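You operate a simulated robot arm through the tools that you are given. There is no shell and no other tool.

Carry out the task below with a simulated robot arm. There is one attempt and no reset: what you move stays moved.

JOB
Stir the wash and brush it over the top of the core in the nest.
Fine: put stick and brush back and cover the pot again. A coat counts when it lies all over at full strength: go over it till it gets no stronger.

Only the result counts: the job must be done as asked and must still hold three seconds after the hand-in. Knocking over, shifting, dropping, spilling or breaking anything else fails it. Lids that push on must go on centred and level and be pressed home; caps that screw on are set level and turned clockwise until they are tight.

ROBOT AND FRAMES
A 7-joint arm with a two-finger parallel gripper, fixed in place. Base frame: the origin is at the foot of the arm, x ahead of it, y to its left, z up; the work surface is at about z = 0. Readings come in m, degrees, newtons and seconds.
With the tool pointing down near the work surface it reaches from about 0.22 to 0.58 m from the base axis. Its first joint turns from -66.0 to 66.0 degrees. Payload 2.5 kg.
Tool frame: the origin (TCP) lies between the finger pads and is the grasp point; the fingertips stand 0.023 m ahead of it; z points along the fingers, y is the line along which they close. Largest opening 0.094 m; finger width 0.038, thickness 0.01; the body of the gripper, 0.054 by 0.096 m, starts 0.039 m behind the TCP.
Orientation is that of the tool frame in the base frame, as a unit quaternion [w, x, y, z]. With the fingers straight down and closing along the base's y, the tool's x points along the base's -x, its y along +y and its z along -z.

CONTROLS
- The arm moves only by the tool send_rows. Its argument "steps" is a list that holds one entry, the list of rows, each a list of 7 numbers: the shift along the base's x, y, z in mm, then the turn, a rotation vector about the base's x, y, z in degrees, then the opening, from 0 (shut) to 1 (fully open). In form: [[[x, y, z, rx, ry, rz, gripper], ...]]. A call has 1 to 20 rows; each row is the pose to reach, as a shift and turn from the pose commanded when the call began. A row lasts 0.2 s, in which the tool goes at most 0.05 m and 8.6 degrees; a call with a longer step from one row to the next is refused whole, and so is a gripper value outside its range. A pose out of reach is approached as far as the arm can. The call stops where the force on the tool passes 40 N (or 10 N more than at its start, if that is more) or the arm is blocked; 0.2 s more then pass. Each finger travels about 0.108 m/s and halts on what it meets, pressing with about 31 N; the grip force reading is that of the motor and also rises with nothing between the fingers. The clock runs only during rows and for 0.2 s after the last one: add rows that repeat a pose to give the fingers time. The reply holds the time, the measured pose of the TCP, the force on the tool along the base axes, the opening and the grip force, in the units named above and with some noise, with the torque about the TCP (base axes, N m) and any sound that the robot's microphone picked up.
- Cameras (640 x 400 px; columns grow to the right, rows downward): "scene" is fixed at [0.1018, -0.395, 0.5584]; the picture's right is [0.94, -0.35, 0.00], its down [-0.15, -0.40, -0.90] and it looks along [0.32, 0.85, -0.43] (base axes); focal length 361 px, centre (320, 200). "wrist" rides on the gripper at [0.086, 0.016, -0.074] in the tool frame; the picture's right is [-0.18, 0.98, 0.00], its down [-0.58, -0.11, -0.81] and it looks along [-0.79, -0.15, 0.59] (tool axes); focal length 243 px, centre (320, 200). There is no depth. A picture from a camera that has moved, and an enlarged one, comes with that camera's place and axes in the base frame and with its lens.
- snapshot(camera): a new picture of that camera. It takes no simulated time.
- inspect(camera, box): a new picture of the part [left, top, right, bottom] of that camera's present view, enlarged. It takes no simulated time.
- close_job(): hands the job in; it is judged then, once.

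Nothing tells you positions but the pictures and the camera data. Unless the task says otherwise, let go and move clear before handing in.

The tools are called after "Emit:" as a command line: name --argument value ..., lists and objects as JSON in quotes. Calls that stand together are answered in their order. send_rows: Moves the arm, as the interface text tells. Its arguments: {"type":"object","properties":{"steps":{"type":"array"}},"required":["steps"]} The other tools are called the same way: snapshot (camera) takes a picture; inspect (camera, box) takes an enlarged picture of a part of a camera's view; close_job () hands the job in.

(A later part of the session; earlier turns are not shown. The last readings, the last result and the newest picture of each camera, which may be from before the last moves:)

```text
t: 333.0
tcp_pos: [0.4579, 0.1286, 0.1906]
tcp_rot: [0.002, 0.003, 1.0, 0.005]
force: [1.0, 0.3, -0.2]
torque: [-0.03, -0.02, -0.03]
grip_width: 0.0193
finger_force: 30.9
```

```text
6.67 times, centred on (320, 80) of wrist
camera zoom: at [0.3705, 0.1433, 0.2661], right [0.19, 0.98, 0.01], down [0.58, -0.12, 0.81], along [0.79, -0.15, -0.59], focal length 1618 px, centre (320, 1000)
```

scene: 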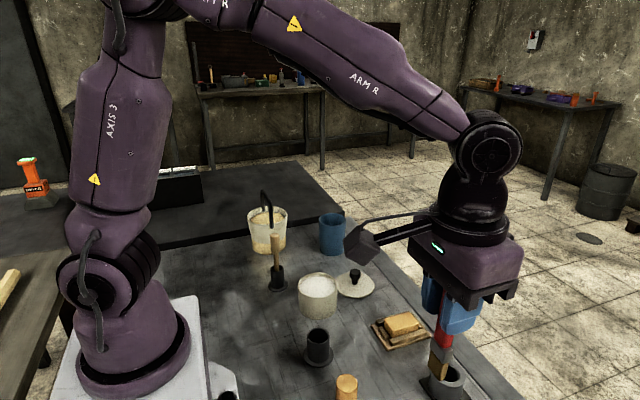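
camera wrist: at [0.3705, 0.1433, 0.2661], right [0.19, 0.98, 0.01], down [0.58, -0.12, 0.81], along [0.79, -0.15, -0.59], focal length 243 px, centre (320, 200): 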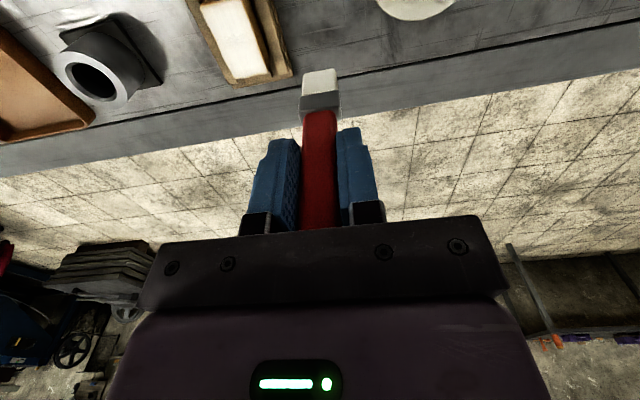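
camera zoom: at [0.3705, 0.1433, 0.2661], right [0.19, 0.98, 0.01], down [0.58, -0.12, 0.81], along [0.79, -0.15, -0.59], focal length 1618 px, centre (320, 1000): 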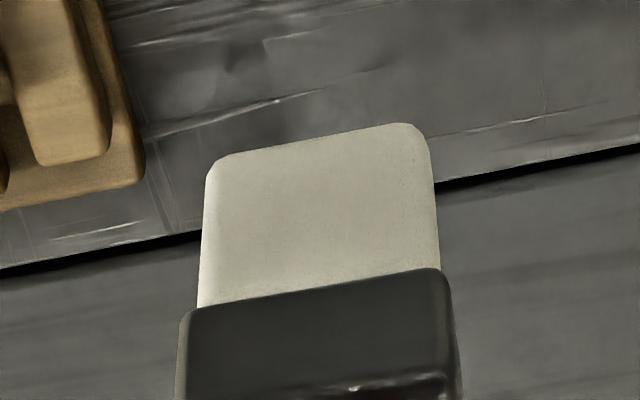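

Very good coverage with faint streaks and slightly soft margins. I'll do another full set of overlapping passes, running a little past every edge.

Emit:
send_rows --steps '[[[10, -30, -10, 0, 0, 0, 0], [15, -55, -35, 0, 0, 0, 0], [15, -56, -55, 0, 0, 0, 0], [15, -56, -60.5, 0, 0, 0, 0], [6, -56, -60.5, 0, 0, 0, 0], [-3, -56, -60.5, 0, 0, 0, 0], [-12, -56, -60.5, 0, 0, 0, 0], [-21, -56, -60.5, 0, 0, 0, 0], [-30, -56, -60.5, 0, 0, 0, 0], [-38, -56, -60.5, 0, 0, 0, 0], [-44, -56, -60.5, 0, 0, 0, 0], [-44, -63, -60.5, 0, 0, 0, 0], [-36, -63, -60.5, 0, 0, 0, 0], [-27, -63, -60.5, 0, 0, 0, 0], [-18, -63, -60.5, 0, 0, 0, 0], [-9, -63, -60.5, 0, 0, 0, 0], [0, -63, -60.5, 0, 0, 0, 0], [9, -63, -60.5, 0, 0, 0, 0], [16, -63, -60.5, 0, 0, 0, 0]]]'

Emit:
send_rows --steps '[[[0, -7, 0, 0, 0, 0, 0], [-9, -7, 0, 0, 0, 0, 0], [-18, -7, 0, 0, 0, 0, 0], [-27, -7, 0, 0, 0, 0, 0], [-36, -7, 0, 0, 0, 0, 0], [-45, -7, 0, 0, 0, 0, 0], [-54, -7, 0, 0, 0, 0, 0], [-60, -7, 0, 0, 0, 0, 0], [-60, -13, 0, 0, 0, 0, 0], [-52, -13, 0, 0, 0, 0, 0], [-43, -13, 0, 0, 0, 0, 0], [-34, -13, 0, 0, 0, 0, 0], [-25, -13, 0, 0, 0, 0, 0], [-16, -13, 0, 0, 0, 0, 0], [-7, -13, 0, 0, 0, 0, 0], [0, -13, 0, 0, 0, 0, 0]]]'

Emit:
send_rows --steps '[[[0, -6, 0, 0, 0, 0, 0], [-9, -6, 0, 0, 0, 0, 0], [-18, -6, 0, 0, 0, 0, 0], [-27, -6, 0, 0, 0, 0, 0], [-36, -6, 0, 0, 0, 0, 0], [-45, -6, 0, 0, 0, 0, 0], [-54, -6, 0, 0, 0, 0, 0], [-60, -6, 0, 0, 0, 0, 0], [-60, 2, 0, 0, 0, 0, 0], [-60, 10, 0, 0, 0, 0, 0], [-60, 18, 0, 0, 0, 0, 0], [-60, 10, 0, 0, 0, 0, 0], [-60, 5, 0, 0, 0, 0, 0]]]'

Emit:
inspect --camera "scene" --box '[365, 285, 440, 350]'

```text
t: 337.0
tcp_pos: [0.4722, 0.0647, 0.1321]
tcp_rot: [0.001, 0.004, 1.0, 0.006]
force: [0.3, 0.1, 0.7]
torque: [0.0, 0.05, 0.0]
grip_width: 0.0193
finger_force: 31.0
```

```text
t: 340.4
tcp_pos: [0.4728, 0.0518, 0.1312]
tcp_rot: [0.002, 0.003, 1.0, 0.007]
force: [-0.6, 0.7, -1.1]
torque: [-0.02, 0.0, -0.01]
grip_width: 0.0195
finger_force: 30.6
```

```text
t: 343.2
tcp_pos: [0.4126, 0.0542, 0.1323]
tcp_rot: [0.002, 0.003, 1.0, 0.006]
force: [0.4, -0.1, -0.1]
torque: [-0.01, 0.0, 0.05]
grip_width: 0.0192
finger_force: 30.2
```

```text
6.15 times, centred on (402, 318) of scene
camera zoom: at [0.1018, -0.395, 0.5584], right [0.94, -0.35, 0.0], down [-0.15, -0.4, -0.9], along [0.32, 0.85, -0.43], focal length 2220 px, centre (-188, -523)
```

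zoom: 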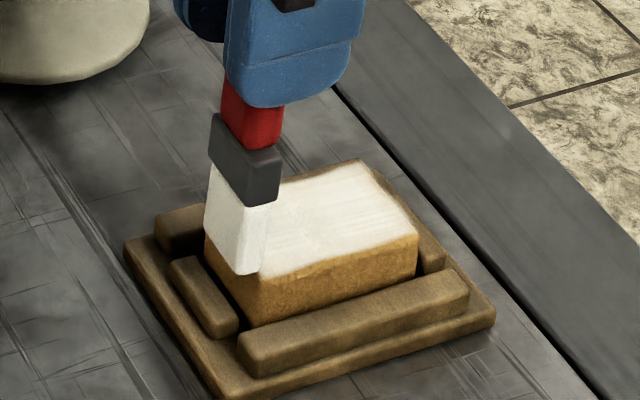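

Those passes had hardly any pressure. I'll press about 1 mm more and repeat the set.

Emit:
send_rows --steps '[[[6, 0, -0.5, 0, 0, 0, 0], [6, 0, -1, 0, 0, 0, 0]]]'

Emit:
send_rows --steps '[[[0, 8, 0, 0, 0, 0, 0], [0, 16, 0, 0, 0, 0, 0], [9, 16, 0, 0, 0, 0, 0], [18, 16, 0, 0, 0, 0, 0], [27, 16, 0, 0, 0, 0, 0], [36, 16, 0, 0, 0, 0, 0], [45, 16, 0, 0, 0, 0, 0], [54, 16, 0, 0, 0, 0, 0], [54, 8, 0, 0, 0, 0, 0], [45, 8, 0, 0, 0, 0, 0], [36, 8, 0, 0, 0, 0, 0], [27, 8, 0, 0, 0, 0, 0], [18, 8, 0, 0, 0, 0, 0], [9, 8, 0, 0, 0, 0, 0], [0, 8, 0, 0, 0, 0, 0], [-4, 8, 0, 0, 0, 0, 0], [-4, 0, 0, 0, 0, 0, 0]]]'

Emit:
send_rows --steps '[[[9, 0, 0, 0, 0, 0, 0], [18, 0, 0, 0, 0, 0, 0], [27, 0, 0, 0, 0, 0, 0], [36, 0, 0, 0, 0, 0, 0], [45, 0, 0, 0, 0, 0, 0], [54, 0, 0, 0, 0, 0, 0], [58, 0, 0, 0, 0, 0, 0], [58, -7, 0, 0, 0, 0, 0], [49, -7, 0, 0, 0, 0, 0], [40, -7, 0, 0, 0, 0, 0], [31, -7, 0, 0, 0, 0, 0], [22, -7, 0, 0, 0, 0, 0], [13, -7, 0, 0, 0, 0, 0], [4, -7, 0, 0, 0, 0, 0], [0, -7, 0, 0, 0, 0, 0]]]'

Emit:
inspect --camera "scene" --box '[365, 285, 440, 350]'

```text
t: 343.8
tcp_pos: [0.4191, 0.055, 0.1314]
tcp_rot: [0.001, 0.002, 1.0, 0.006]
force: [-1.1, -0.4, 3.4]
torque: [-0.02, 0.1, 0.01]
grip_width: 0.0193
finger_force: 31.6
```

```text
t: 347.4
tcp_pos: [0.4154, 0.0589, 0.131]
tcp_rot: [0.002, 0.003, 1.0, 0.008]
force: [-0.9, 8.9, 24.2]
torque: [0.74, -0.02, 0.05]
grip_width: 0.0196
finger_force: 30.8
```

```text
t: 350.6
tcp_pos: [0.4163, 0.0481, 0.1314]
tcp_rot: [0.001, 0.003, 1.0, 0.007]
force: [-0.3, 0.1, -0.4]
torque: [-0.01, -0.01, -0.01]
grip_width: 0.0191
finger_force: 31.4
```

```text
6.15 times, centred on (402, 318) of scene
camera zoom: at [0.1018, -0.395, 0.5584], right [0.94, -0.35, 0.0], down [-0.15, -0.4, -0.9], along [0.32, 0.85, -0.43], focal length 2220 px, centre (-188, -523)
```

zoom: 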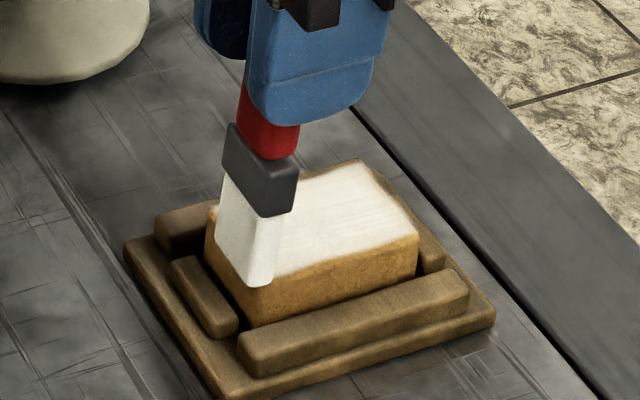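

Lifting off to inspect the coat again.

Emit:
send_rows --steps '[[[0, 0, 15, 0, 0, 0, 0], [15, 30, 40, 0, 0, 0, 0], [40, 70, 60, 0, 0, 0, 0], [40, 80, 60, 0, 0, 0, 0]]]'

Emit:
inspect --camera "wrist" --box '[190, 0, 300, 90]'

Emit:
inspect --camera "scene" --box '[385, 305, 430, 335]'

```text
refused: row 3 steps farther than a row can; nothing moved
```

```text
4.44 times, centred on (245, 45) of wrist
camera zoom: at [0.3292, 0.0626, 0.2057], right [0.19, 0.98, 0.01], down [0.58, -0.12, 0.81], along [0.79, -0.15, -0.59], focal length 1078 px, centre (653, 889)
```

zoom: 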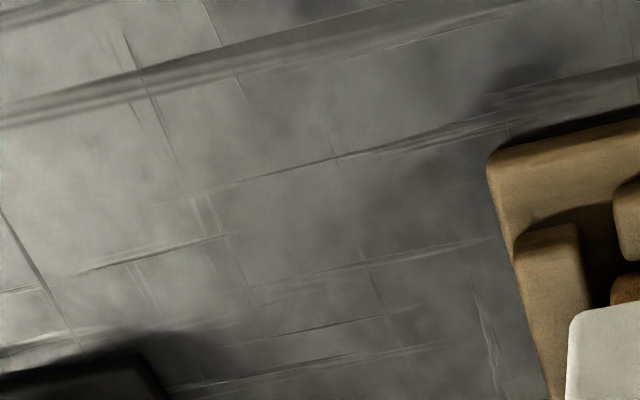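

```text
13.33 times, centred on (408, 320) of scene
camera zoom: at [0.1018, -0.395, 0.5584], right [0.94, -0.35, 0.0], down [-0.15, -0.4, -0.9], along [0.32, 0.85, -0.43], focal length 4810 px, centre (-847, -1400)
```

zoom: 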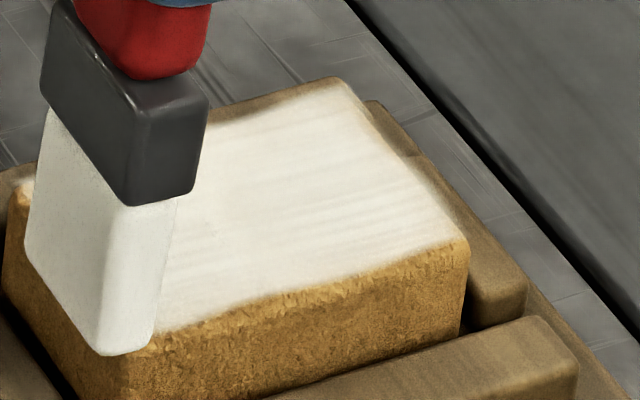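

Emit:
send_rows --steps '[[[0, 0, 15, 0, 0, 0, 0], [10, 25, 40, 0, 0, 0, 0], [25, 52, 60, 0, 0, 0, 0], [40, 80, 60, 0, 0, 0, 0]]]'

Emit:
inspect --camera "wrist" --box '[190, 0, 300, 90]'

Emit:
inspect --camera "scene" --box '[385, 305, 430, 335]'

```text
t: 351.6
tcp_pos: [0.4527, 0.1273, 0.1899]
tcp_rot: [0.001, 0.004, 1.0, 0.005]
force: [0.1, 0.4, -0.7]
torque: [0.0, -0.01, 0.05]
grip_width: 0.0192
finger_force: 30.6
```

```text
4.44 times, centred on (245, 45) of wrist
camera zoom: at [0.3663, 0.1427, 0.2647], right [0.19, 0.98, 0.01], down [0.58, -0.12, 0.81], along [0.79, -0.15, -0.59], focal length 1078 px, centre (653, 889)
```

zoom: 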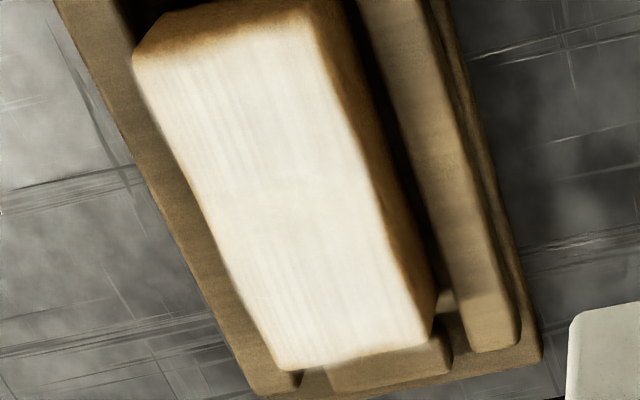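

```text
13.33 times, centred on (408, 320) of scene
camera zoom: at [0.1017, -0.3951, 0.5584], right [0.94, -0.35, 0.0], down [-0.15, -0.4, -0.9], along [0.32, 0.85, -0.43], focal length 4810 px, centre (-847, -1400)
```

zoom: 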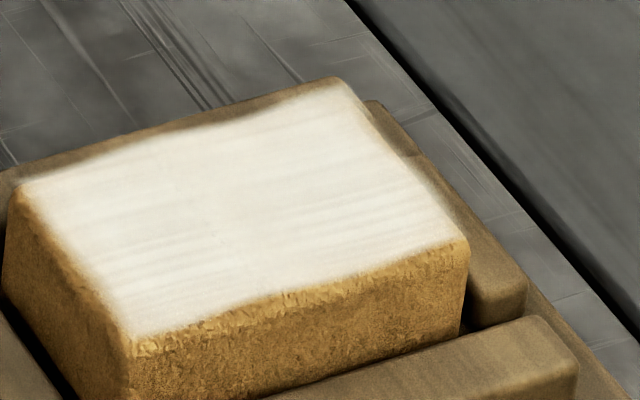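

Strength looks unchanged from the previous check, so the body is saturated. For certainty at the margins I'll run two firm edge passes and one centre pass, lifting between lanes.

Emit:
send_rows --steps '[[[10, -30, -15, 0, 0, 0, 0], [18, -57, -40, 0, 0, 0, 0], [18, -57, -57, 0, 0, 0, 0], [18, -57, -61, 0, 0, 0, 0], [9, -57, -61.3, 0, 0, 0, 0], [0, -57, -61.3, 0, 0, 0, 0], [-9, -57, -61.3, 0, 0, 0, 0], [-18, -57, -61.3, 0, 0, 0, 0], [-27, -57, -61.3, 0, 0, 0, 0], [-36, -57, -61.3, 0, 0, 0, 0], [-40, -57, -61.3, 0, 0, 0, 0]]]'

Emit:
send_rows --steps '[[[0, 0, 6, 0, 0, 0, 0], [30, -12, 8, 0, 0, 0, 0], [58, -24, 6, 0, 0, 0, 0], [58, -24, 0, 0, 0, 0, 0], [49, -24, 0, 0, 0, 0, 0], [40, -24, 0, 0, 0, 0, 0], [31, -24, 0, 0, 0, 0, 0], [22, -24, 0, 0, 0, 0, 0], [13, -24, 0, 0, 0, 0, 0], [4, -24, 0, 0, 0, 0, 0], [0, -24, 0, 0, 0, 0, 0]]]'

Emit:
send_rows --steps '[[[0, 0, 6, 0, 0, 0, 0], [30, 6, 8, 0, 0, 0, 0], [58, 12, 6, 0, 0, 0, 0], [58, 12, 0, 0, 0, 0, 0], [49, 12, 0, 0, 0, 0, 0], [40, 12, 0, 0, 0, 0, 0], [31, 12, 0, 0, 0, 0, 0], [22, 12, 0, 0, 0, 0, 0], [13, 12, 0, 0, 0, 0, 0], [4, 12, 0, 0, 0, 0, 0], [0, 12, 0, 0, 0, 0, 0]]]'

Emit:
inspect --camera "scene" --box '[365, 285, 440, 350]'

```text
t: 354.0
tcp_pos: [0.4169, 0.0703, 0.1291]
tcp_rot: [0.002, 0.004, 1.0, 0.006]
force: [0.1, 0.6, 0.0]
torque: [0.04, -0.02, -0.01]
grip_width: 0.0192
finger_force: 31.4
```

```text
t: 356.4
tcp_pos: [0.4156, 0.0486, 0.1291]
tcp_rot: [0.002, 0.004, 1.0, 0.006]
force: [0.0, 0.2, -0.5]
torque: [-0.02, 0.0, 0.0]
grip_width: 0.0193
finger_force: 31.3
```

```text
t: 358.8
tcp_pos: [0.415, 0.0599, 0.1293]
tcp_rot: [0.002, 0.003, 1.0, 0.005]
force: [0.3, 0.4, -1.4]
torque: [0.02, 0.0, 0.0]
grip_width: 0.0191
finger_force: 30.8
```

```text
6.15 times, centred on (402, 318) of scene
camera zoom: at [0.1018, -0.395, 0.5584], right [0.94, -0.35, 0.0], down [-0.15, -0.4, -0.9], along [0.32, 0.85, -0.43], focal length 2220 px, centre (-188, -523)
```

zoom: 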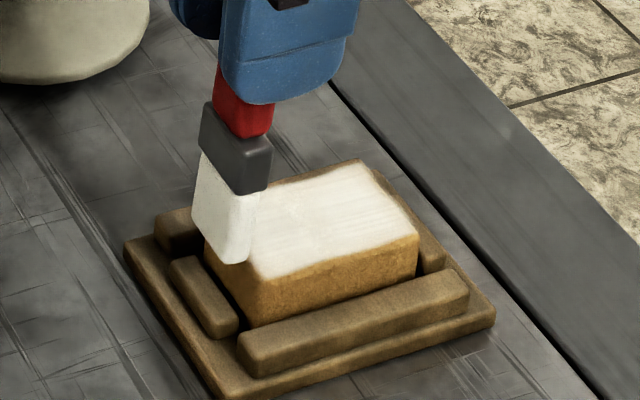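

The bristle end now sits a few mm toward the base relative to the grip, so the far end needs passes shifted outward. Checking pressure mid-core first.

Emit:
send_rows --steps '[[[0, 0, 6, 0, 0, 0, 0], [20, 0, 6, 0, 0, 0, 0], [35, 0, 4, 0, 0, 0, 0], [35, 0, 0, 0, 0, 0, 0], [35, 0, 0, 0, 0, 0, 0]]]'

```text
t: 360.0
tcp_pos: [0.4504, 0.0621, 0.1289]
tcp_rot: [0.002, 0.004, 1.0, 0.006]
force: [0.1, 0.3, -0.4]
torque: [-0.01, 0.0, -0.02]
grip_width: 0.0193
finger_force: 30.5
```

Emit:
send_rows --steps '[[[0, 0, -0.7, 0, 0, 0, 0], [0, 0, -0.7, 0, 0, 0, 0]]]'

Emit:
send_rows --steps '[[[0, 0, -0.7, 0, 0, 0, 0], [0, 0, -0.7, 0, 0, 0, 0]]]'

Emit:
send_rows --steps '[[[0, 0, -0.7, 0, 0, 0, 0], [0, 0, -0.7, 0, 0, 0, 0]]]'

Emit:
inspect --camera "scene" --box '[365, 285, 440, 350]'

```text
t: 360.6
tcp_pos: [0.4501, 0.0598, 0.129]
tcp_rot: [0.002, 0.004, 1.0, 0.006]
force: [-0.3, -1.2, 0.1]
torque: [-0.02, -0.01, 0.01]
grip_width: 0.0193
finger_force: 30.7
```

```text
t: 361.2
tcp_pos: [0.4504, 0.0597, 0.1297]
tcp_rot: [0.002, 0.003, 1.0, 0.006]
force: [-0.6, 0.0, -1.0]
torque: [0.01, -0.03, 0.0]
grip_width: 0.0191
finger_force: 30.8
```

```text
t: 361.8
tcp_pos: [0.4491, 0.0595, 0.1275]
tcp_rot: [0.003, 0.003, 1.0, 0.007]
force: [0.8, 1.0, 4.8]
torque: [-0.04, -0.05, 0.01]
grip_width: 0.0193
finger_force: 30.8
```

```text
6.15 times, centred on (402, 318) of scene
camera zoom: at [0.1017, -0.395, 0.5584], right [0.94, -0.35, 0.0], down [-0.15, -0.4, -0.9], along [0.32, 0.85, -0.43], focal length 2220 px, centre (-188, -523)
```

zoom: 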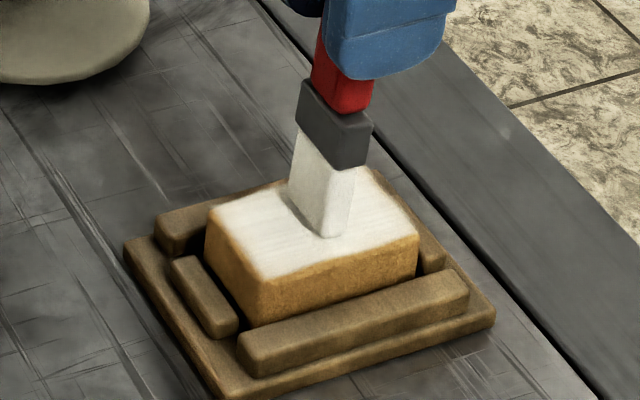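

Contact at about 5 N. Running full-length passes in this lane, then both edge lanes.

Emit:
send_rows --steps '[[[8, 0, 0, 0, 0, 0, 0], [17, 0, 0, 0, 0, 0, 0], [24, 0, 0, 0, 0, 0, 0], [16, 0, 0, 0, 0, 0, 0], [8, 0, 0, 0, 0, 0, 0], [0, 0, 0, 0, 0, 0, 0], [-8, 0, 0, 0, 0, 0, 0], [-16, 0, 0, 0, 0, 0, 0], [-24, 0, 0, 0, 0, 0, 0], [-32, 0, 0, 0, 0, 0, 0], [-35, 0, 0, 0, 0, 0, 0]]]'

Emit:
send_rows --steps '[[[0, 0, 6, 0, 0, 0, 0], [30, 5, 8, 0, 0, 0, 0], [59, 11, 6, 0, 0, 0, 0], [59, 11, 0, 0, 0, 0, 0], [51, 11, 0, 0, 0, 0, 0], [42, 11, 0, 0, 0, 0, 0], [33, 11, 0, 0, 0, 0, 0]]]'

Emit:
send_rows --steps '[[[-9, 0, 0, 0, 0, 0, 0], [-18, 0, 0, 0, 0, 0, 0], [-27, 0, 0, 0, 0, 0, 0], [-33, 0, 0, 0, 0, 0, 0], [-33, 0, 6, 0, 0, 0, 0], [-5, -10, 8, 0, 0, 0, 0], [26, -23, 6, 0, 0, 0, 0], [26, -23, 0, 0, 0, 0, 0], [18, -23, 0, 0, 0, 0, 0], [9, -23, 0, 0, 0, 0, 0], [0, -23, 0, 0, 0, 0, 0]]]'

Emit:
send_rows --steps '[[[-9, 0, 0, 0, 0, 0, 0], [-18, 0, 0, 0, 0, 0, 0], [-27, 0, 0, 0, 0, 0, 0], [-33, 0, 0, 0, 0, 0, 0], [-33, 0, 20, 0, 0, 0, 0], [-20, 25, 45, 0, 0, 0, 0], [0, 55, 60, 0, 0, 0, 0], [6, 80, 60, 0, 0, 0, 0]]]'

Emit:
inspect --camera "wrist" --box '[190, 0, 300, 90]'

Emit:
inspect --camera "scene" --box '[385, 305, 430, 335]'

```text
t: 364.2
tcp_pos: [0.4136, 0.0601, 0.1281]
tcp_rot: [0.003, 0.003, 1.0, 0.006]
force: [2.9, -0.9, 23.7]
torque: [-0.2, -0.24, -0.03]
grip_width: 0.0193
finger_force: 30.3
```

```text
t: 365.8
tcp_pos: [0.4489, 0.0707, 0.1285]
tcp_rot: [0.003, 0.003, 1.0, 0.007]
force: [0.4, -0.1, 0.8]
torque: [-0.06, -0.09, 0.02]
grip_width: 0.0195
finger_force: 31.1
```

```text
t: 368.2
tcp_pos: [0.4489, 0.0466, 0.1273]
tcp_rot: [0.004, 0.003, 1.0, 0.006]
force: [4.1, 0.1, 9.0]
torque: [-0.04, -0.38, 0.03]
grip_width: 0.0192
finger_force: 31.0
```

```text
t: 370.0
tcp_pos: [0.4547, 0.1275, 0.1864]
tcp_rot: [0.002, 0.004, 1.0, 0.006]
force: [0.8, 0.3, -1.1]
torque: [0.01, 0.04, 0.0]
grip_width: 0.0193
finger_force: 31.0
```

```text
4.44 times, centred on (245, 45) of wrist
camera zoom: at [0.3687, 0.1425, 0.2613], right [0.19, 0.98, 0.01], down [0.58, -0.12, 0.81], along [0.79, -0.15, -0.59], focal length 1078 px, centre (653, 889)
```

zoom: 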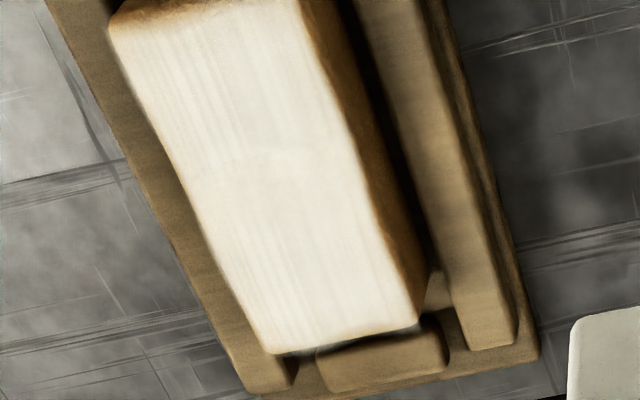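

```text
13.33 times, centred on (408, 320) of scene
camera zoom: at [0.1018, -0.3951, 0.5584], right [0.94, -0.35, 0.0], down [-0.15, -0.4, -0.9], along [0.32, 0.85, -0.43], focal length 4810 px, centre (-847, -1400)
```

zoom: 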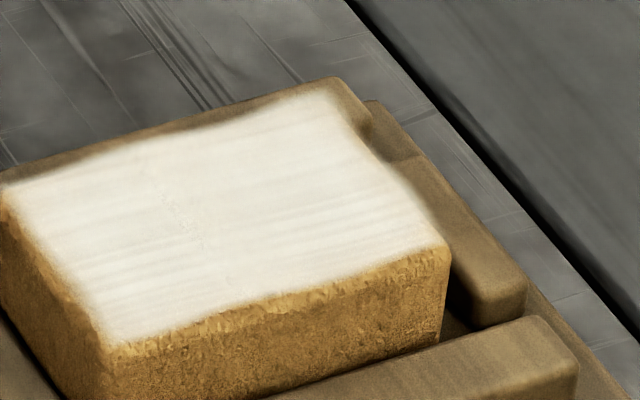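

The coat is complete and even right to the edges. The last firm pass nudged the core about 3 mm toward the base within its nest; I'll try one pass outward with moderate pressure to slide it back.

Emit:
send_rows --steps '[[[-10, -25, -15, 0, 0, 0, 0], [-20, -50, -35, 0, 0, 0, 0], [-27, -68, -50, 0, 0, 0, 0], [-27, -68, -57, 0, 0, 0, 0]]]'

Emit:
send_rows --steps '[[[0, 0, -0.8, 0, 0, 0, 0], [0, 0, -1.6, 0, 0, 0, 0]]]'

Emit:
send_rows --steps '[[[0, 0, -0.8, 0, 0, 0, 0], [0, 0, -0.8, 0, 0, 0, 0]]]'

```text
t: 371.0
tcp_pos: [0.426, 0.0606, 0.1294]
tcp_rot: [0.002, 0.004, 1.0, 0.006]
force: [0.2, -1.0, -0.4]
torque: [-0.01, 0.02, 0.01]
grip_width: 0.0191
finger_force: 31.2
```

```text
t: 371.6
tcp_pos: [0.4252, 0.0605, 0.1301]
tcp_rot: [0.002, 0.004, 1.0, 0.006]
force: [0.2, 0.1, -0.6]
torque: [0.0, 0.04, -0.03]
grip_width: 0.0195
finger_force: 30.4
```

```text
t: 372.2
tcp_pos: [0.4273, 0.0599, 0.1289]
tcp_rot: [0.002, 0.004, 1.0, 0.007]
force: [0.7, 0.0, -0.4]
torque: [0.01, 0.01, 0.01]
grip_width: 0.0196
finger_force: 30.5
```

Emit:
send_rows --steps '[[[0, 0, -0.8, 0, 0, 0, 0], [0, 0, -0.8, 0, 0, 0, 0]]]'

Emit:
send_rows --steps '[[[0, 0, -0.8, 0, 0, 0, 0], [0, 0, -0.8, 0, 0, 0, 0]]]'

Emit:
send_rows --steps '[[[0, 0, -0.6, 0, 0, 0, 0], [0, 0, -0.6, 0, 0, 0, 0]]]'

```text
t: 372.8
tcp_pos: [0.4272, 0.0601, 0.128]
tcp_rot: [0.001, 0.003, 1.0, 0.006]
force: [-0.8, -0.7, 3.4]
torque: [-0.1, 0.07, -0.01]
grip_width: 0.0193
finger_force: 31.0
```

```text
t: 373.4
tcp_pos: [0.4271, 0.0599, 0.1288]
tcp_rot: [0.003, 0.004, 1.0, 0.006]
force: [-2.2, -1.2, 14.7]
torque: [-0.2, 0.15, 0.03]
grip_width: 0.0192
finger_force: 30.4
```

```text
t: 374.0
tcp_pos: [0.4286, 0.06, 0.1275]
tcp_rot: [0.004, 0.004, 1.0, 0.006]
force: [-1.1, -0.1, 24.1]
torque: [-0.14, 0.02, -0.01]
grip_width: 0.0192
finger_force: 31.1
```

Emit:
send_rows --steps '[[[3, 0, 0, 0, 0, 0, 0], [6, 0, 0, 0, 0, 0, 0], [9, 0, 0, 0, 0, 0, 0], [12, 0, 0, 0, 0, 0, 0], [15, 0, 0, 0, 0, 0, 0]]]'

Emit:
inspect --camera "scene" --box '[385, 305, 430, 335]'

```text
t: 375.2
tcp_pos: [0.4411, 0.0585, 0.1258]
tcp_rot: [0.001, 0.004, 1.0, 0.006]
force: [-4.4, -0.4, 10.8]
torque: [-0.09, 0.39, -0.03]
grip_width: 0.0193
finger_force: 31.0
```

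```text
13.33 times, centred on (408, 320) of scene
camera zoom: at [0.1017, -0.395, 0.5585], right [0.94, -0.35, 0.0], down [-0.15, -0.4, -0.9], along [0.32, 0.85, -0.43], focal length 4810 px, centre (-847, -1400)
```

zoom: 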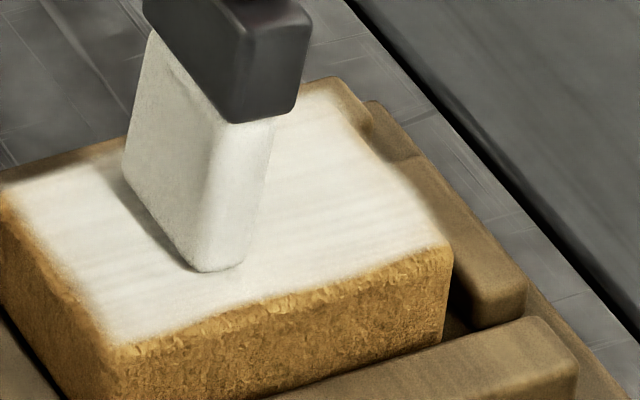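

The core stayed put; it's safely seated in its nest, so I'll leave it. Coat done — returning the brush to its holder.

Emit:
send_rows --steps '[[[0, 0, 15, 0, 0, 0, 0], [0, 0, 45, 0, 0, 0, 0], [-25, 0, 65, 0, 0, 0, 0], [-60, 1, 70, 0, 0, 0, 0], [-95, 1, 70, 0, 0, 0, 0], [-130, 2, 70, 0, 0, 0, 0], [-160, 3, 68, 0, 0, 0, 0], [-173, 3, 64, 0, 0, 0, 0], [-173, 3, 60, 0, 0, 0, 0]]]'

Emit:
inspect --camera "scene" --box '[280, 260, 360, 370]'

Emit:
inspect --camera "wrist" --box '[250, 0, 390, 120]'

Emit:
inspect --camera "scene" --box '[365, 300, 440, 355]'

```text
t: 377.2
tcp_pos: [0.2695, 0.0609, 0.1857]
tcp_rot: [0.002, 0.004, 1.0, 0.006]
force: [-0.9, -0.2, -1.2]
torque: [0.0, 0.02, -0.01]
grip_width: 0.0196
finger_force: 30.4
```

```text
3.64 times, centred on (320, 315) of scene
camera zoom: at [0.1018, -0.395, 0.5584], right [0.94, -0.35, 0.0], down [-0.15, -0.4, -0.9], along [0.32, 0.85, -0.43], focal length 1312 px, centre (320, -218)
```

zoom: 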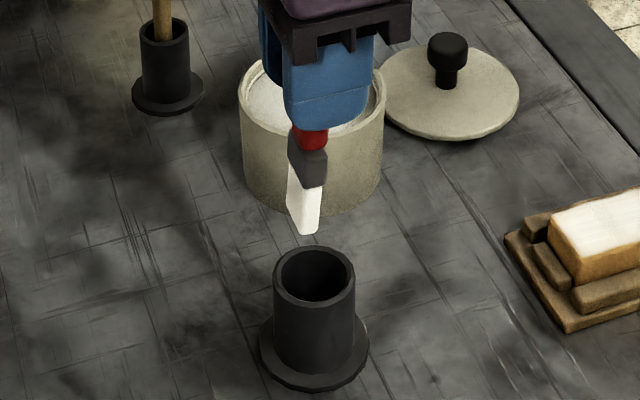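

```text
3.33 times, centred on (320, 60) of wrist
camera zoom: at [0.1824, 0.0759, 0.2603], right [0.19, 0.98, 0.01], down [0.58, -0.12, 0.81], along [0.79, -0.15, -0.59], focal length 809 px, centre (320, 667)
```

zoom: 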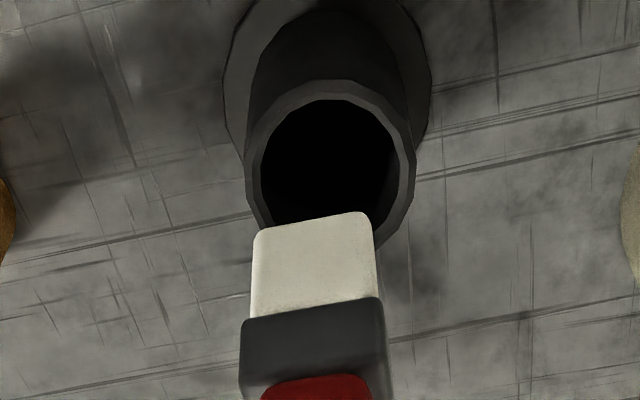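

```text
7.27 times, centred on (402, 328) of scene
camera zoom: at [0.1018, -0.395, 0.5584], right [0.94, -0.35, 0.0], down [-0.15, -0.4, -0.9], along [0.32, 0.85, -0.43], focal length 2624 px, centre (-280, -727)
```

zoom: 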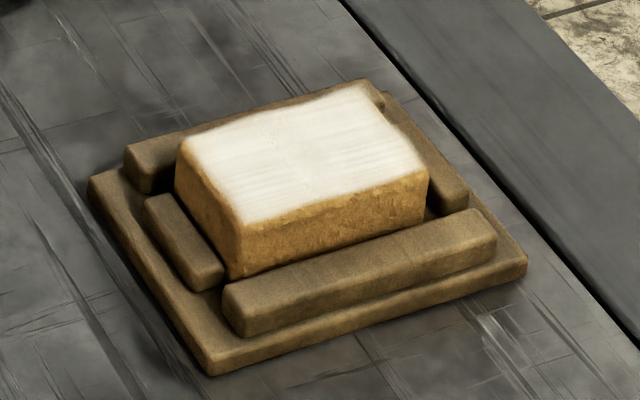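

Coat looks complete; zooming on the far back corner to be sure.

Emit:
inspect --camera "scene" --box '[398, 305, 428, 325]'

Emit:
inspect --camera "scene" --box '[384, 312, 414, 332]'

```text
16.00 times, centred on (413, 315) of scene
camera zoom: at [0.1018, -0.395, 0.5584], right [0.94, -0.35, 0.0], down [-0.15, -0.4, -0.9], along [0.32, 0.85, -0.43], focal length 5772 px, centre (-1168, -1640)
```

zoom: 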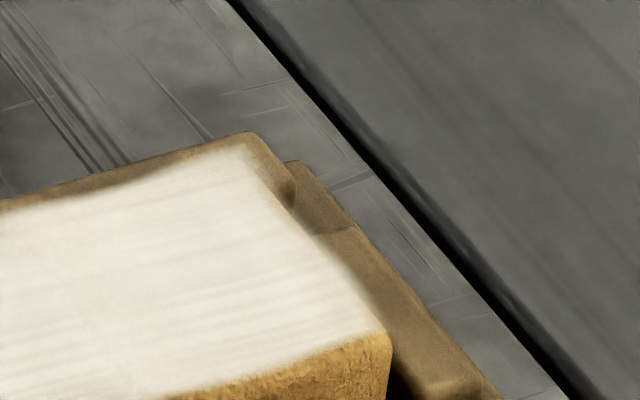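

```text
16.00 times, centred on (399, 322) of scene
camera zoom: at [0.1018, -0.395, 0.5584], right [0.94, -0.35, 0.0], down [-0.15, -0.4, -0.9], along [0.32, 0.85, -0.43], focal length 5772 px, centre (-944, -1752)
```

zoom: 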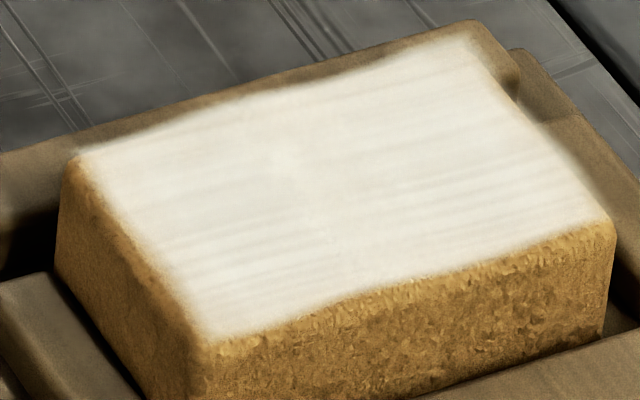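

The coat runs to every edge. Now lowering the brush into its holder with a small alignment shift.

Emit:
send_rows --steps '[[[3.5, 2, -8, 0, 0, 0, 0], [3.5, 2, -20, 0, 0, 0, 0], [3.5, 2, -34, 0, 0, 0, 0], [3.5, 2, -48, 0, 0, 0, 0], [3.5, 2, -60, 0, 0, 0, 0], [3.5, 2, -70, 0, 0, 0, 0], [3.5, 2, -77, 0, 0, 0, 0]]]'

Emit:
send_rows --steps '[[[0, 0, -1.5, 0, 0, 0, 0], [0, 0, -3, 0, 0, 0, 0]]]'

Emit:
send_rows --steps '[[[0, 0, -1, 0, 0, 0, 0], [0, 0, -2, 0, 0, 0, 0]]]'

```text
t: 378.8
tcp_pos: [0.2739, 0.0639, 0.1094]
tcp_rot: [0.002, 0.004, 1.0, 0.007]
force: [-0.7, 0.9, 0.5]
torque: [-0.03, -0.01, -0.01]
grip_width: 0.0191
finger_force: 31.1
```

```text
t: 379.4
tcp_pos: [0.2727, 0.0643, 0.1055]
tcp_rot: [0.001, 0.003, 1.0, 0.006]
force: [-0.6, -1.1, -0.8]
torque: [-0.02, -0.02, 0.01]
grip_width: 0.0194
finger_force: 30.8
```

```text
t: 380.0
tcp_pos: [0.273, 0.0655, 0.1034]
tcp_rot: [0.002, 0.004, 1.0, 0.006]
force: [0.5, -0.6, -0.7]
torque: [-0.01, 0.01, -0.02]
grip_width: 0.0191
finger_force: 31.5
```

Emit:
send_rows --steps '[[[-2, 0, -0.8, 0, 0, 0, 0], [-4, 0, -1.6, 0, 0, 0, 0]]]'

Emit:
send_rows --steps '[[[0, 0, -0.8, 0, 0, 0, 0], [0, 0, -1.6, 0, 0, 0, 0]]]'

Emit:
inspect --camera "scene" --box '[280, 260, 360, 370]'

```text
t: 380.6
tcp_pos: [0.2697, 0.0643, 0.1025]
tcp_rot: [0.002, 0.003, 1.0, 0.006]
force: [0.1, -0.1, -0.3]
torque: [-0.02, 0.06, -0.01]
grip_width: 0.0194
finger_force: 31.2
```

```text
t: 381.2
tcp_pos: [0.2699, 0.0652, 0.1028]
tcp_rot: [0.002, 0.004, 1.0, 0.007]
force: [-3.6, -0.6, 25.2]
torque: [-0.2, 0.44, -0.02]
grip_width: 0.0192
finger_force: 31.0
```

```text
3.64 times, centred on (320, 315) of scene
camera zoom: at [0.1017, -0.3951, 0.5585], right [0.94, -0.35, 0.0], down [-0.15, -0.4, -0.9], along [0.32, 0.85, -0.43], focal length 1312 px, centre (320, -218)
```

zoom: 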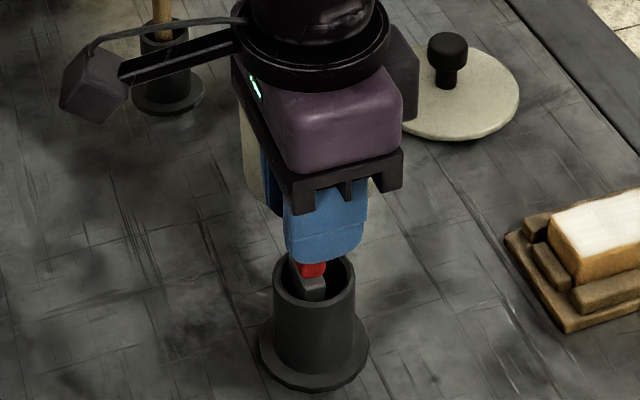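

The brush is home. Releasing, and moving above the lid.

Emit:
send_rows --steps '[[[0, 0, 1.5, 0, 0, 0, 0.25], [0, 0, 1.5, 0, 0, 0, 0.4], [0, 0, 1.5, 0, 0, 0, 0.55], [0, 0, 20, 0, 0, 0, 0.6], [0, 0, 55, 0, 0, 0, 0.6], [0, 0, 100, 0, 0, 0, 0.6], [0, 0, 140, 0, 0, 0, 0.6], [30, 30, 140, 0, 0, 0, 0.6], [62, 62, 140, 0, 0, 0, 0.6], [94, 94, 140, 0, 0, 0, 0.6], [124, 124, 140, 0, 0, 0, 0.6], [148, 150, 140, 0, 0, 0, 0.6], [148, 156, 110, 0, 0, 0, 0.6], [148, 156, 70, 0, 0, 0, 0.6], [148, 156, 30, 0, 0, 0, 0.6]]]'

Emit:
snapshot --camera "scene"

Emit:
inspect --camera "wrist" --box '[220, 20, 420, 220]'

```text
t: 384.4
tcp_pos: [0.4147, 0.222, 0.1289]
tcp_rot: [0.003, 0.004, 1.0, 0.005]
force: [0.1, 0.4, 0.2]
torque: [0.01, 0.02, -0.04]
grip_width: 0.0564
finger_force: 0.1
```

```text
taken
```

scene: 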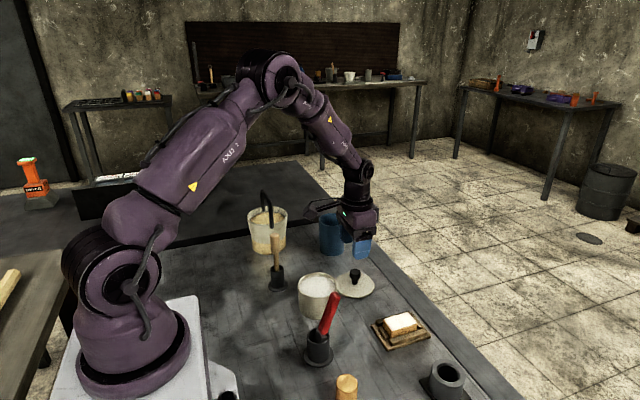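

```text
2.00 times, centred on (320, 120) of wrist
camera zoom: at [0.3271, 0.2367, 0.2038], right [0.19, 0.98, 0.01], down [0.58, -0.12, 0.81], along [0.79, -0.15, -0.59], focal length 485 px, centre (320, 360)
```

zoom: 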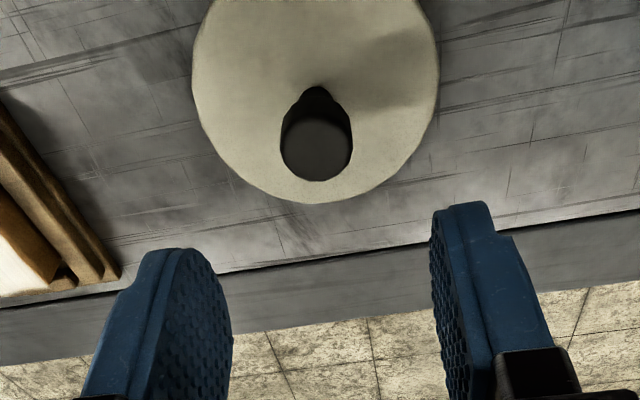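

The lid sits where I left it; knob at about (0.417, 0.2195). Descending over it and gripping.

Emit:
send_rows --steps '[[[1.5, -1.5, -25, 0, 0, 0, 0.6], [1.5, -1.5, -50, 0, 0, 0, 0.5], [1.5, -1.5, -70, 0, 0, 0, 0.45], [1.5, -1.5, -82, 0, 0, 0, 0.4], [1.5, -1.5, -87, 0, 0, 0, 0.4]]]'

Emit:
inspect --camera "wrist" --box '[220, 40, 420, 240]'

Emit:
inspect --camera "scene" --box '[325, 240, 400, 300]'

```text
t: 385.6
tcp_pos: [0.417, 0.2192, 0.0457]
tcp_rot: [0.002, 0.003, 1.0, 0.006]
force: [-0.7, -0.9, -1.6]
torque: [0.0, 0.01, 0.0]
grip_width: 0.0375
finger_force: 0.2
```

```text
2.00 times, centred on (320, 140) of wrist
camera zoom: at [0.3305, 0.2346, 0.1186], right [0.19, 0.98, 0.01], down [0.58, -0.12, 0.81], along [0.79, -0.15, -0.59], focal length 485 px, centre (320, 320)
```

zoom: 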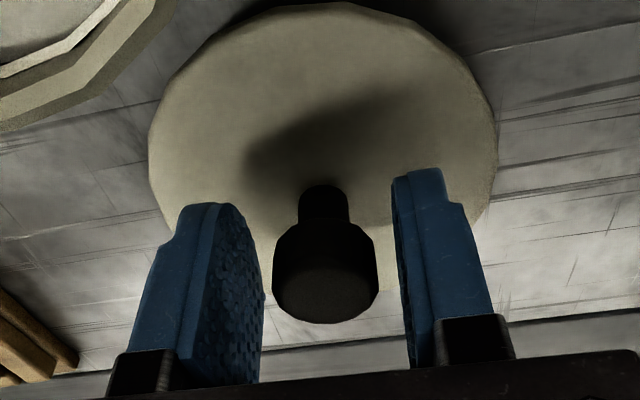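

```text
6.67 times, centred on (362, 270) of scene
camera zoom: at [0.1018, -0.395, 0.5584], right [0.94, -0.35, 0.0], down [-0.15, -0.4, -0.9], along [0.32, 0.85, -0.43], focal length 2405 px, centre (37, -267)
```

zoom: 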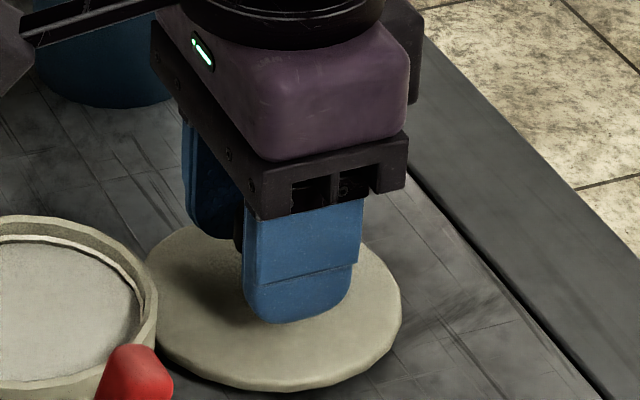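

Knob centred. Lowering 2 mm and closing, then lifting the lid.

Emit:
send_rows --steps '[[[0, 0, -2, 0, 0, 0, 0.4], [0, 0, -2, 0, 0, 0, 0.25], [0, 0, -2, 0, 0, 0, 0.1], [0, 0, -2, 0, 0, 0, 0], [0, 0, -2, 0, 0, 0, 0]]]'

Emit:
send_rows --steps '[[[0, 0, 2, 0, 0, 0, 0], [0, 0, 6, 0, 0, 0, 0], [0, 0, 14, 0, 0, 0, 0], [0, 0, 26, 0, 0, 0, 0], [0, 0, 40, 0, 0, 0, 0], [0, 0, 56, 0, 0, 0, 0], [0, 0, 74, 0, 0, 0, 0], [0, 0, 92, 0, 0, 0, 0], [0, 0, 108, 0, 0, 0, 0], [0, 0, 120, 0, 0, 0, 0]]]'

Emit:
inspect --camera "scene" --box '[290, 170, 410, 310]'

```text
t: 386.8
tcp_pos: [0.4173, 0.2196, 0.0419]
tcp_rot: [0.002, 0.003, 1.0, 0.006]
force: [-0.5, 1.0, 0.9]
torque: [-0.06, 0.03, -0.04]
grip_width: 0.0248
finger_force: 31.0
```

```text
t: 389.0
tcp_pos: [0.4194, 0.2204, 0.161]
tcp_rot: [0.002, 0.004, 1.0, 0.006]
force: [-0.8, -0.3, 0.9]
torque: [0.0, -0.04, -0.03]
grip_width: 0.0244
finger_force: 31.3
```

```text
2.86 times, centred on (350, 240) of scene
camera zoom: at [0.1018, -0.395, 0.5584], right [0.94, -0.35, 0.0], down [-0.15, -0.4, -0.9], along [0.32, 0.85, -0.43], focal length 1031 px, centre (234, 86)
```

zoom: 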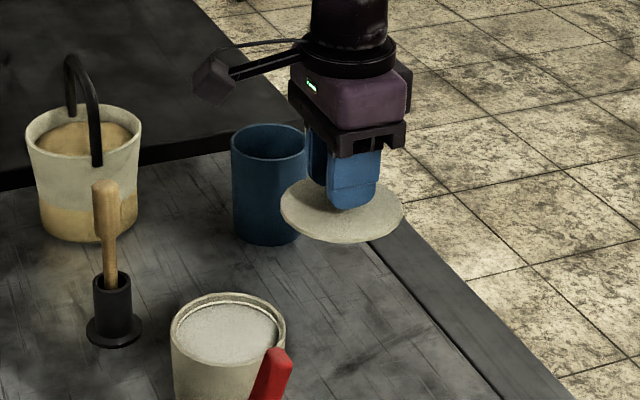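

The lid is gripped and level. Carrying it over the pot for alignment.

Emit:
send_rows --steps '[[[-10, -3, 4, 0, 0, 0, 0], [-25, -7, 4, 0, 0, 0, 0], [-42, -12, 4, 0, 0, 0, 0], [-60, -17, 4, 0, 0, 0, 0], [-78, -23, 4, 0, 0, 0, 0], [-94, -28, 4, 0, 0, 0, 0], [-104, -31, 4, 0, 0, 0, 0], [-104, -31, -15, 0, 0, 0, 0], [-104, -31, -30, 0, 0, 0, 0], [-104, -31, -38, 0, 0, 0, 0], [-104, -31, -38, 0, 0, 0, 0]]]'

Emit:
inspect --camera "scene" --box '[280, 220, 360, 320]'

Emit:
inspect --camera "wrist" --box '[220, 0, 420, 240]'

```text
t: 391.4
tcp_pos: [0.3142, 0.1848, 0.125]
tcp_rot: [0.002, 0.004, 1.0, 0.005]
force: [1.0, -0.5, -0.2]
torque: [-0.02, -0.01, -0.02]
grip_width: 0.0245
finger_force: 30.9
```

```text
4.00 times, centred on (320, 270) of scene
camera zoom: at [0.1018, -0.395, 0.5584], right [0.94, -0.35, 0.0], down [-0.15, -0.4, -0.9], along [0.32, 0.85, -0.43], focal length 1443 px, centre (320, -80)
```

zoom: 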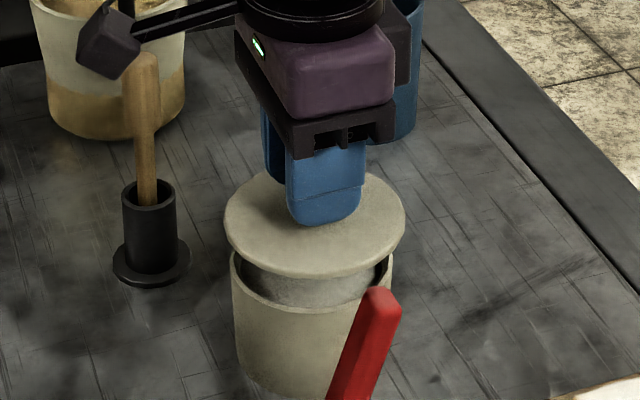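

```text
1.67 times, centred on (320, 120) of wrist
camera zoom: at [0.2274, 0.2011, 0.1994], right [0.19, 0.98, 0.01], down [0.58, -0.12, 0.81], along [0.79, -0.15, -0.59], focal length 404 px, centre (320, 333)
```

zoom: 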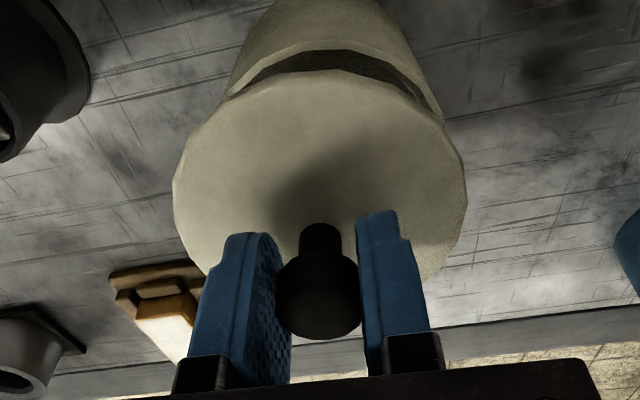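

Nearly centred. I'll take a couple of repeat readings to average the pose noise before lowering.

Emit:
send_rows --steps '[[[0, 0, 0, 0, 0, 0, 0]]]'

Emit:
send_rows --steps '[[[0, 0, 0, 0, 0, 0, 0]]]'

Emit:
send_rows --steps '[[[0, 0, 0, 0, 0, 0, 0]]]'

Emit:
inspect --camera "scene" --box '[295, 250, 345, 300]'

```text
t: 391.8
tcp_pos: [0.3151, 0.1868, 0.1246]
tcp_rot: [0.002, 0.004, 1.0, 0.007]
force: [-0.3, -0.3, -1.1]
torque: [-0.01, 0.0, 0.01]
grip_width: 0.0246
finger_force: 30.8
```

```text
t: 392.2
tcp_pos: [0.3139, 0.1862, 0.124]
tcp_rot: [0.002, 0.004, 1.0, 0.006]
force: [0.5, 0.7, -0.5]
torque: [0.03, -0.01, 0.0]
grip_width: 0.0242
finger_force: 30.8
```

```text
t: 392.6
tcp_pos: [0.3141, 0.1862, 0.1246]
tcp_rot: [0.002, 0.003, 1.0, 0.006]
force: [-0.5, -0.1, -0.5]
torque: [-0.02, 0.01, -0.01]
grip_width: 0.0244
finger_force: 31.8
```

```text
8.00 times, centred on (320, 275) of scene
camera zoom: at [0.1018, -0.395, 0.5584], right [0.94, -0.35, 0.0], down [-0.15, -0.4, -0.9], along [0.32, 0.85, -0.43], focal length 2886 px, centre (320, -400)
```

zoom: 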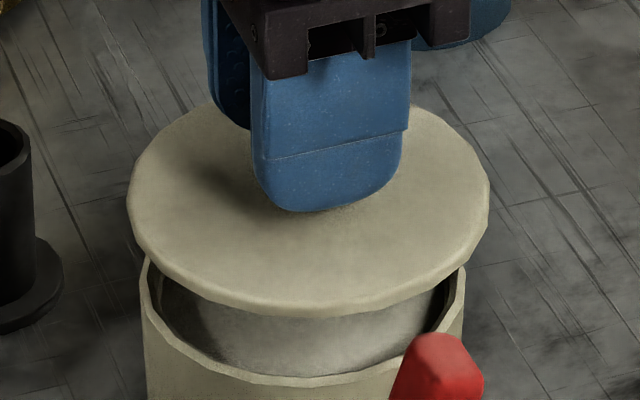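

Averaged readings and the picture agree the lid is about 2.4 mm short in y. Correcting that and lowering to just above the rim.

Emit:
send_rows --steps '[[[-0.6, 2.4, 0, 0, 0, 0, 0], [-0.6, 2.4, -6, 0, 0, 0, 0], [-0.6, 2.4, -12, 0, 0, 0, 0], [-0.6, 2.4, -16, 0, 0, 0, 0], [-0.6, 2.4, -16, 0, 0, 0, 0]]]'

Emit:
inspect --camera "scene" --box '[295, 250, 345, 300]'

Emit:
inspect --camera "wrist" --box '[220, 0, 420, 240]'

```text
t: 393.8
tcp_pos: [0.3152, 0.1903, 0.1079]
tcp_rot: [0.001, 0.003, 1.0, 0.007]
force: [0.5, -0.5, 0.1]
torque: [0.03, 0.03, 0.01]
grip_width: 0.0245
finger_force: 30.6
```

```text
8.00 times, centred on (320, 275) of scene
camera zoom: at [0.1018, -0.395, 0.5584], right [0.94, -0.35, 0.0], down [-0.15, -0.4, -0.9], along [0.32, 0.85, -0.43], focal length 2886 px, centre (320, -400)
```

zoom: 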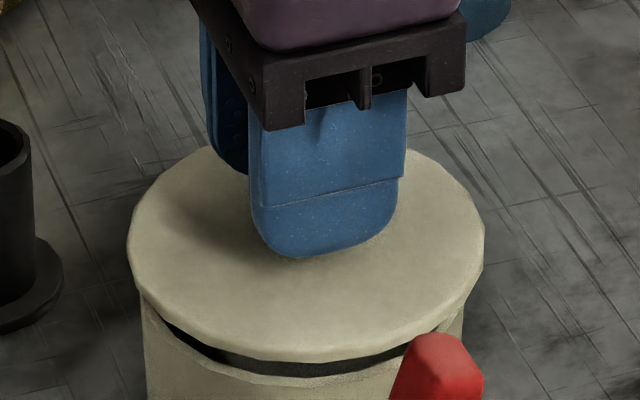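

```text
1.67 times, centred on (320, 120) of wrist
camera zoom: at [0.2279, 0.2048, 0.1822], right [0.19, 0.98, 0.01], down [0.58, -0.12, 0.81], along [0.79, -0.15, -0.59], focal length 404 px, centre (320, 333)
```

zoom: 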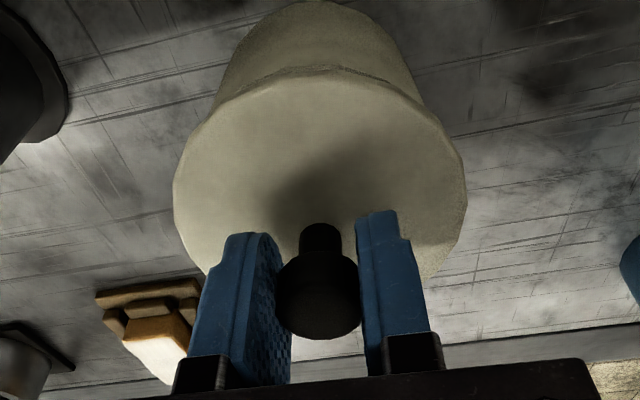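

The lid hovers level a few mm above the rim, within about a millimetre of centre. A half-millimetre correction, then lowering gently.

Emit:
send_rows --steps '[[[-0.5, 0, -2, 0, 0, 0, 0], [-0.5, 0, -4, 0, 0, 0, 0]]]'

Emit:
send_rows --steps '[[[0, 0, -1, 0, 0, 0, 0], [0, 0, -2, 0, 0, 0, 0]]]'

Emit:
send_rows --steps '[[[0, 0, -1, 0, 0, 0, 0], [0, 0, -1.5, 0, 0, 0, 0]]]'

Emit:
inspect --camera "scene" --box '[295, 250, 345, 300]'

```text
t: 394.4
tcp_pos: [0.3135, 0.1904, 0.1039]
tcp_rot: [0.002, 0.004, 1.0, 0.006]
force: [0.2, 0.4, -0.5]
torque: [0.0, 0.02, -0.03]
grip_width: 0.0245
finger_force: 31.2
```

```text
t: 395.0
tcp_pos: [0.3138, 0.1916, 0.0998]
tcp_rot: [0.002, 0.003, 1.0, 0.006]
force: [0.3, 0.3, -1.7]
torque: [-0.02, 0.03, -0.01]
grip_width: 0.0247
finger_force: 30.9
```

```text
t: 395.6
tcp_pos: [0.3142, 0.1909, 0.0988]
tcp_rot: [0.001, 0.004, 1.0, 0.005]
force: [-0.4, -0.3, -0.1]
torque: [-0.01, -0.03, 0.0]
grip_width: 0.0244
finger_force: 30.8
```

```text
8.00 times, centred on (320, 275) of scene
camera zoom: at [0.1018, -0.395, 0.5584], right [0.94, -0.35, 0.0], down [-0.15, -0.4, -0.9], along [0.32, 0.85, -0.43], focal length 2886 px, centre (320, -400)
```

zoom: 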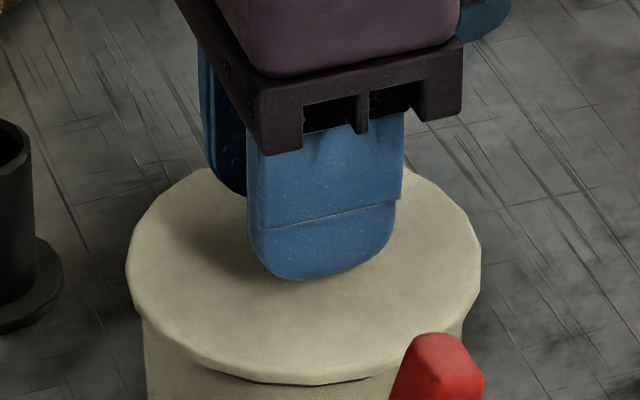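

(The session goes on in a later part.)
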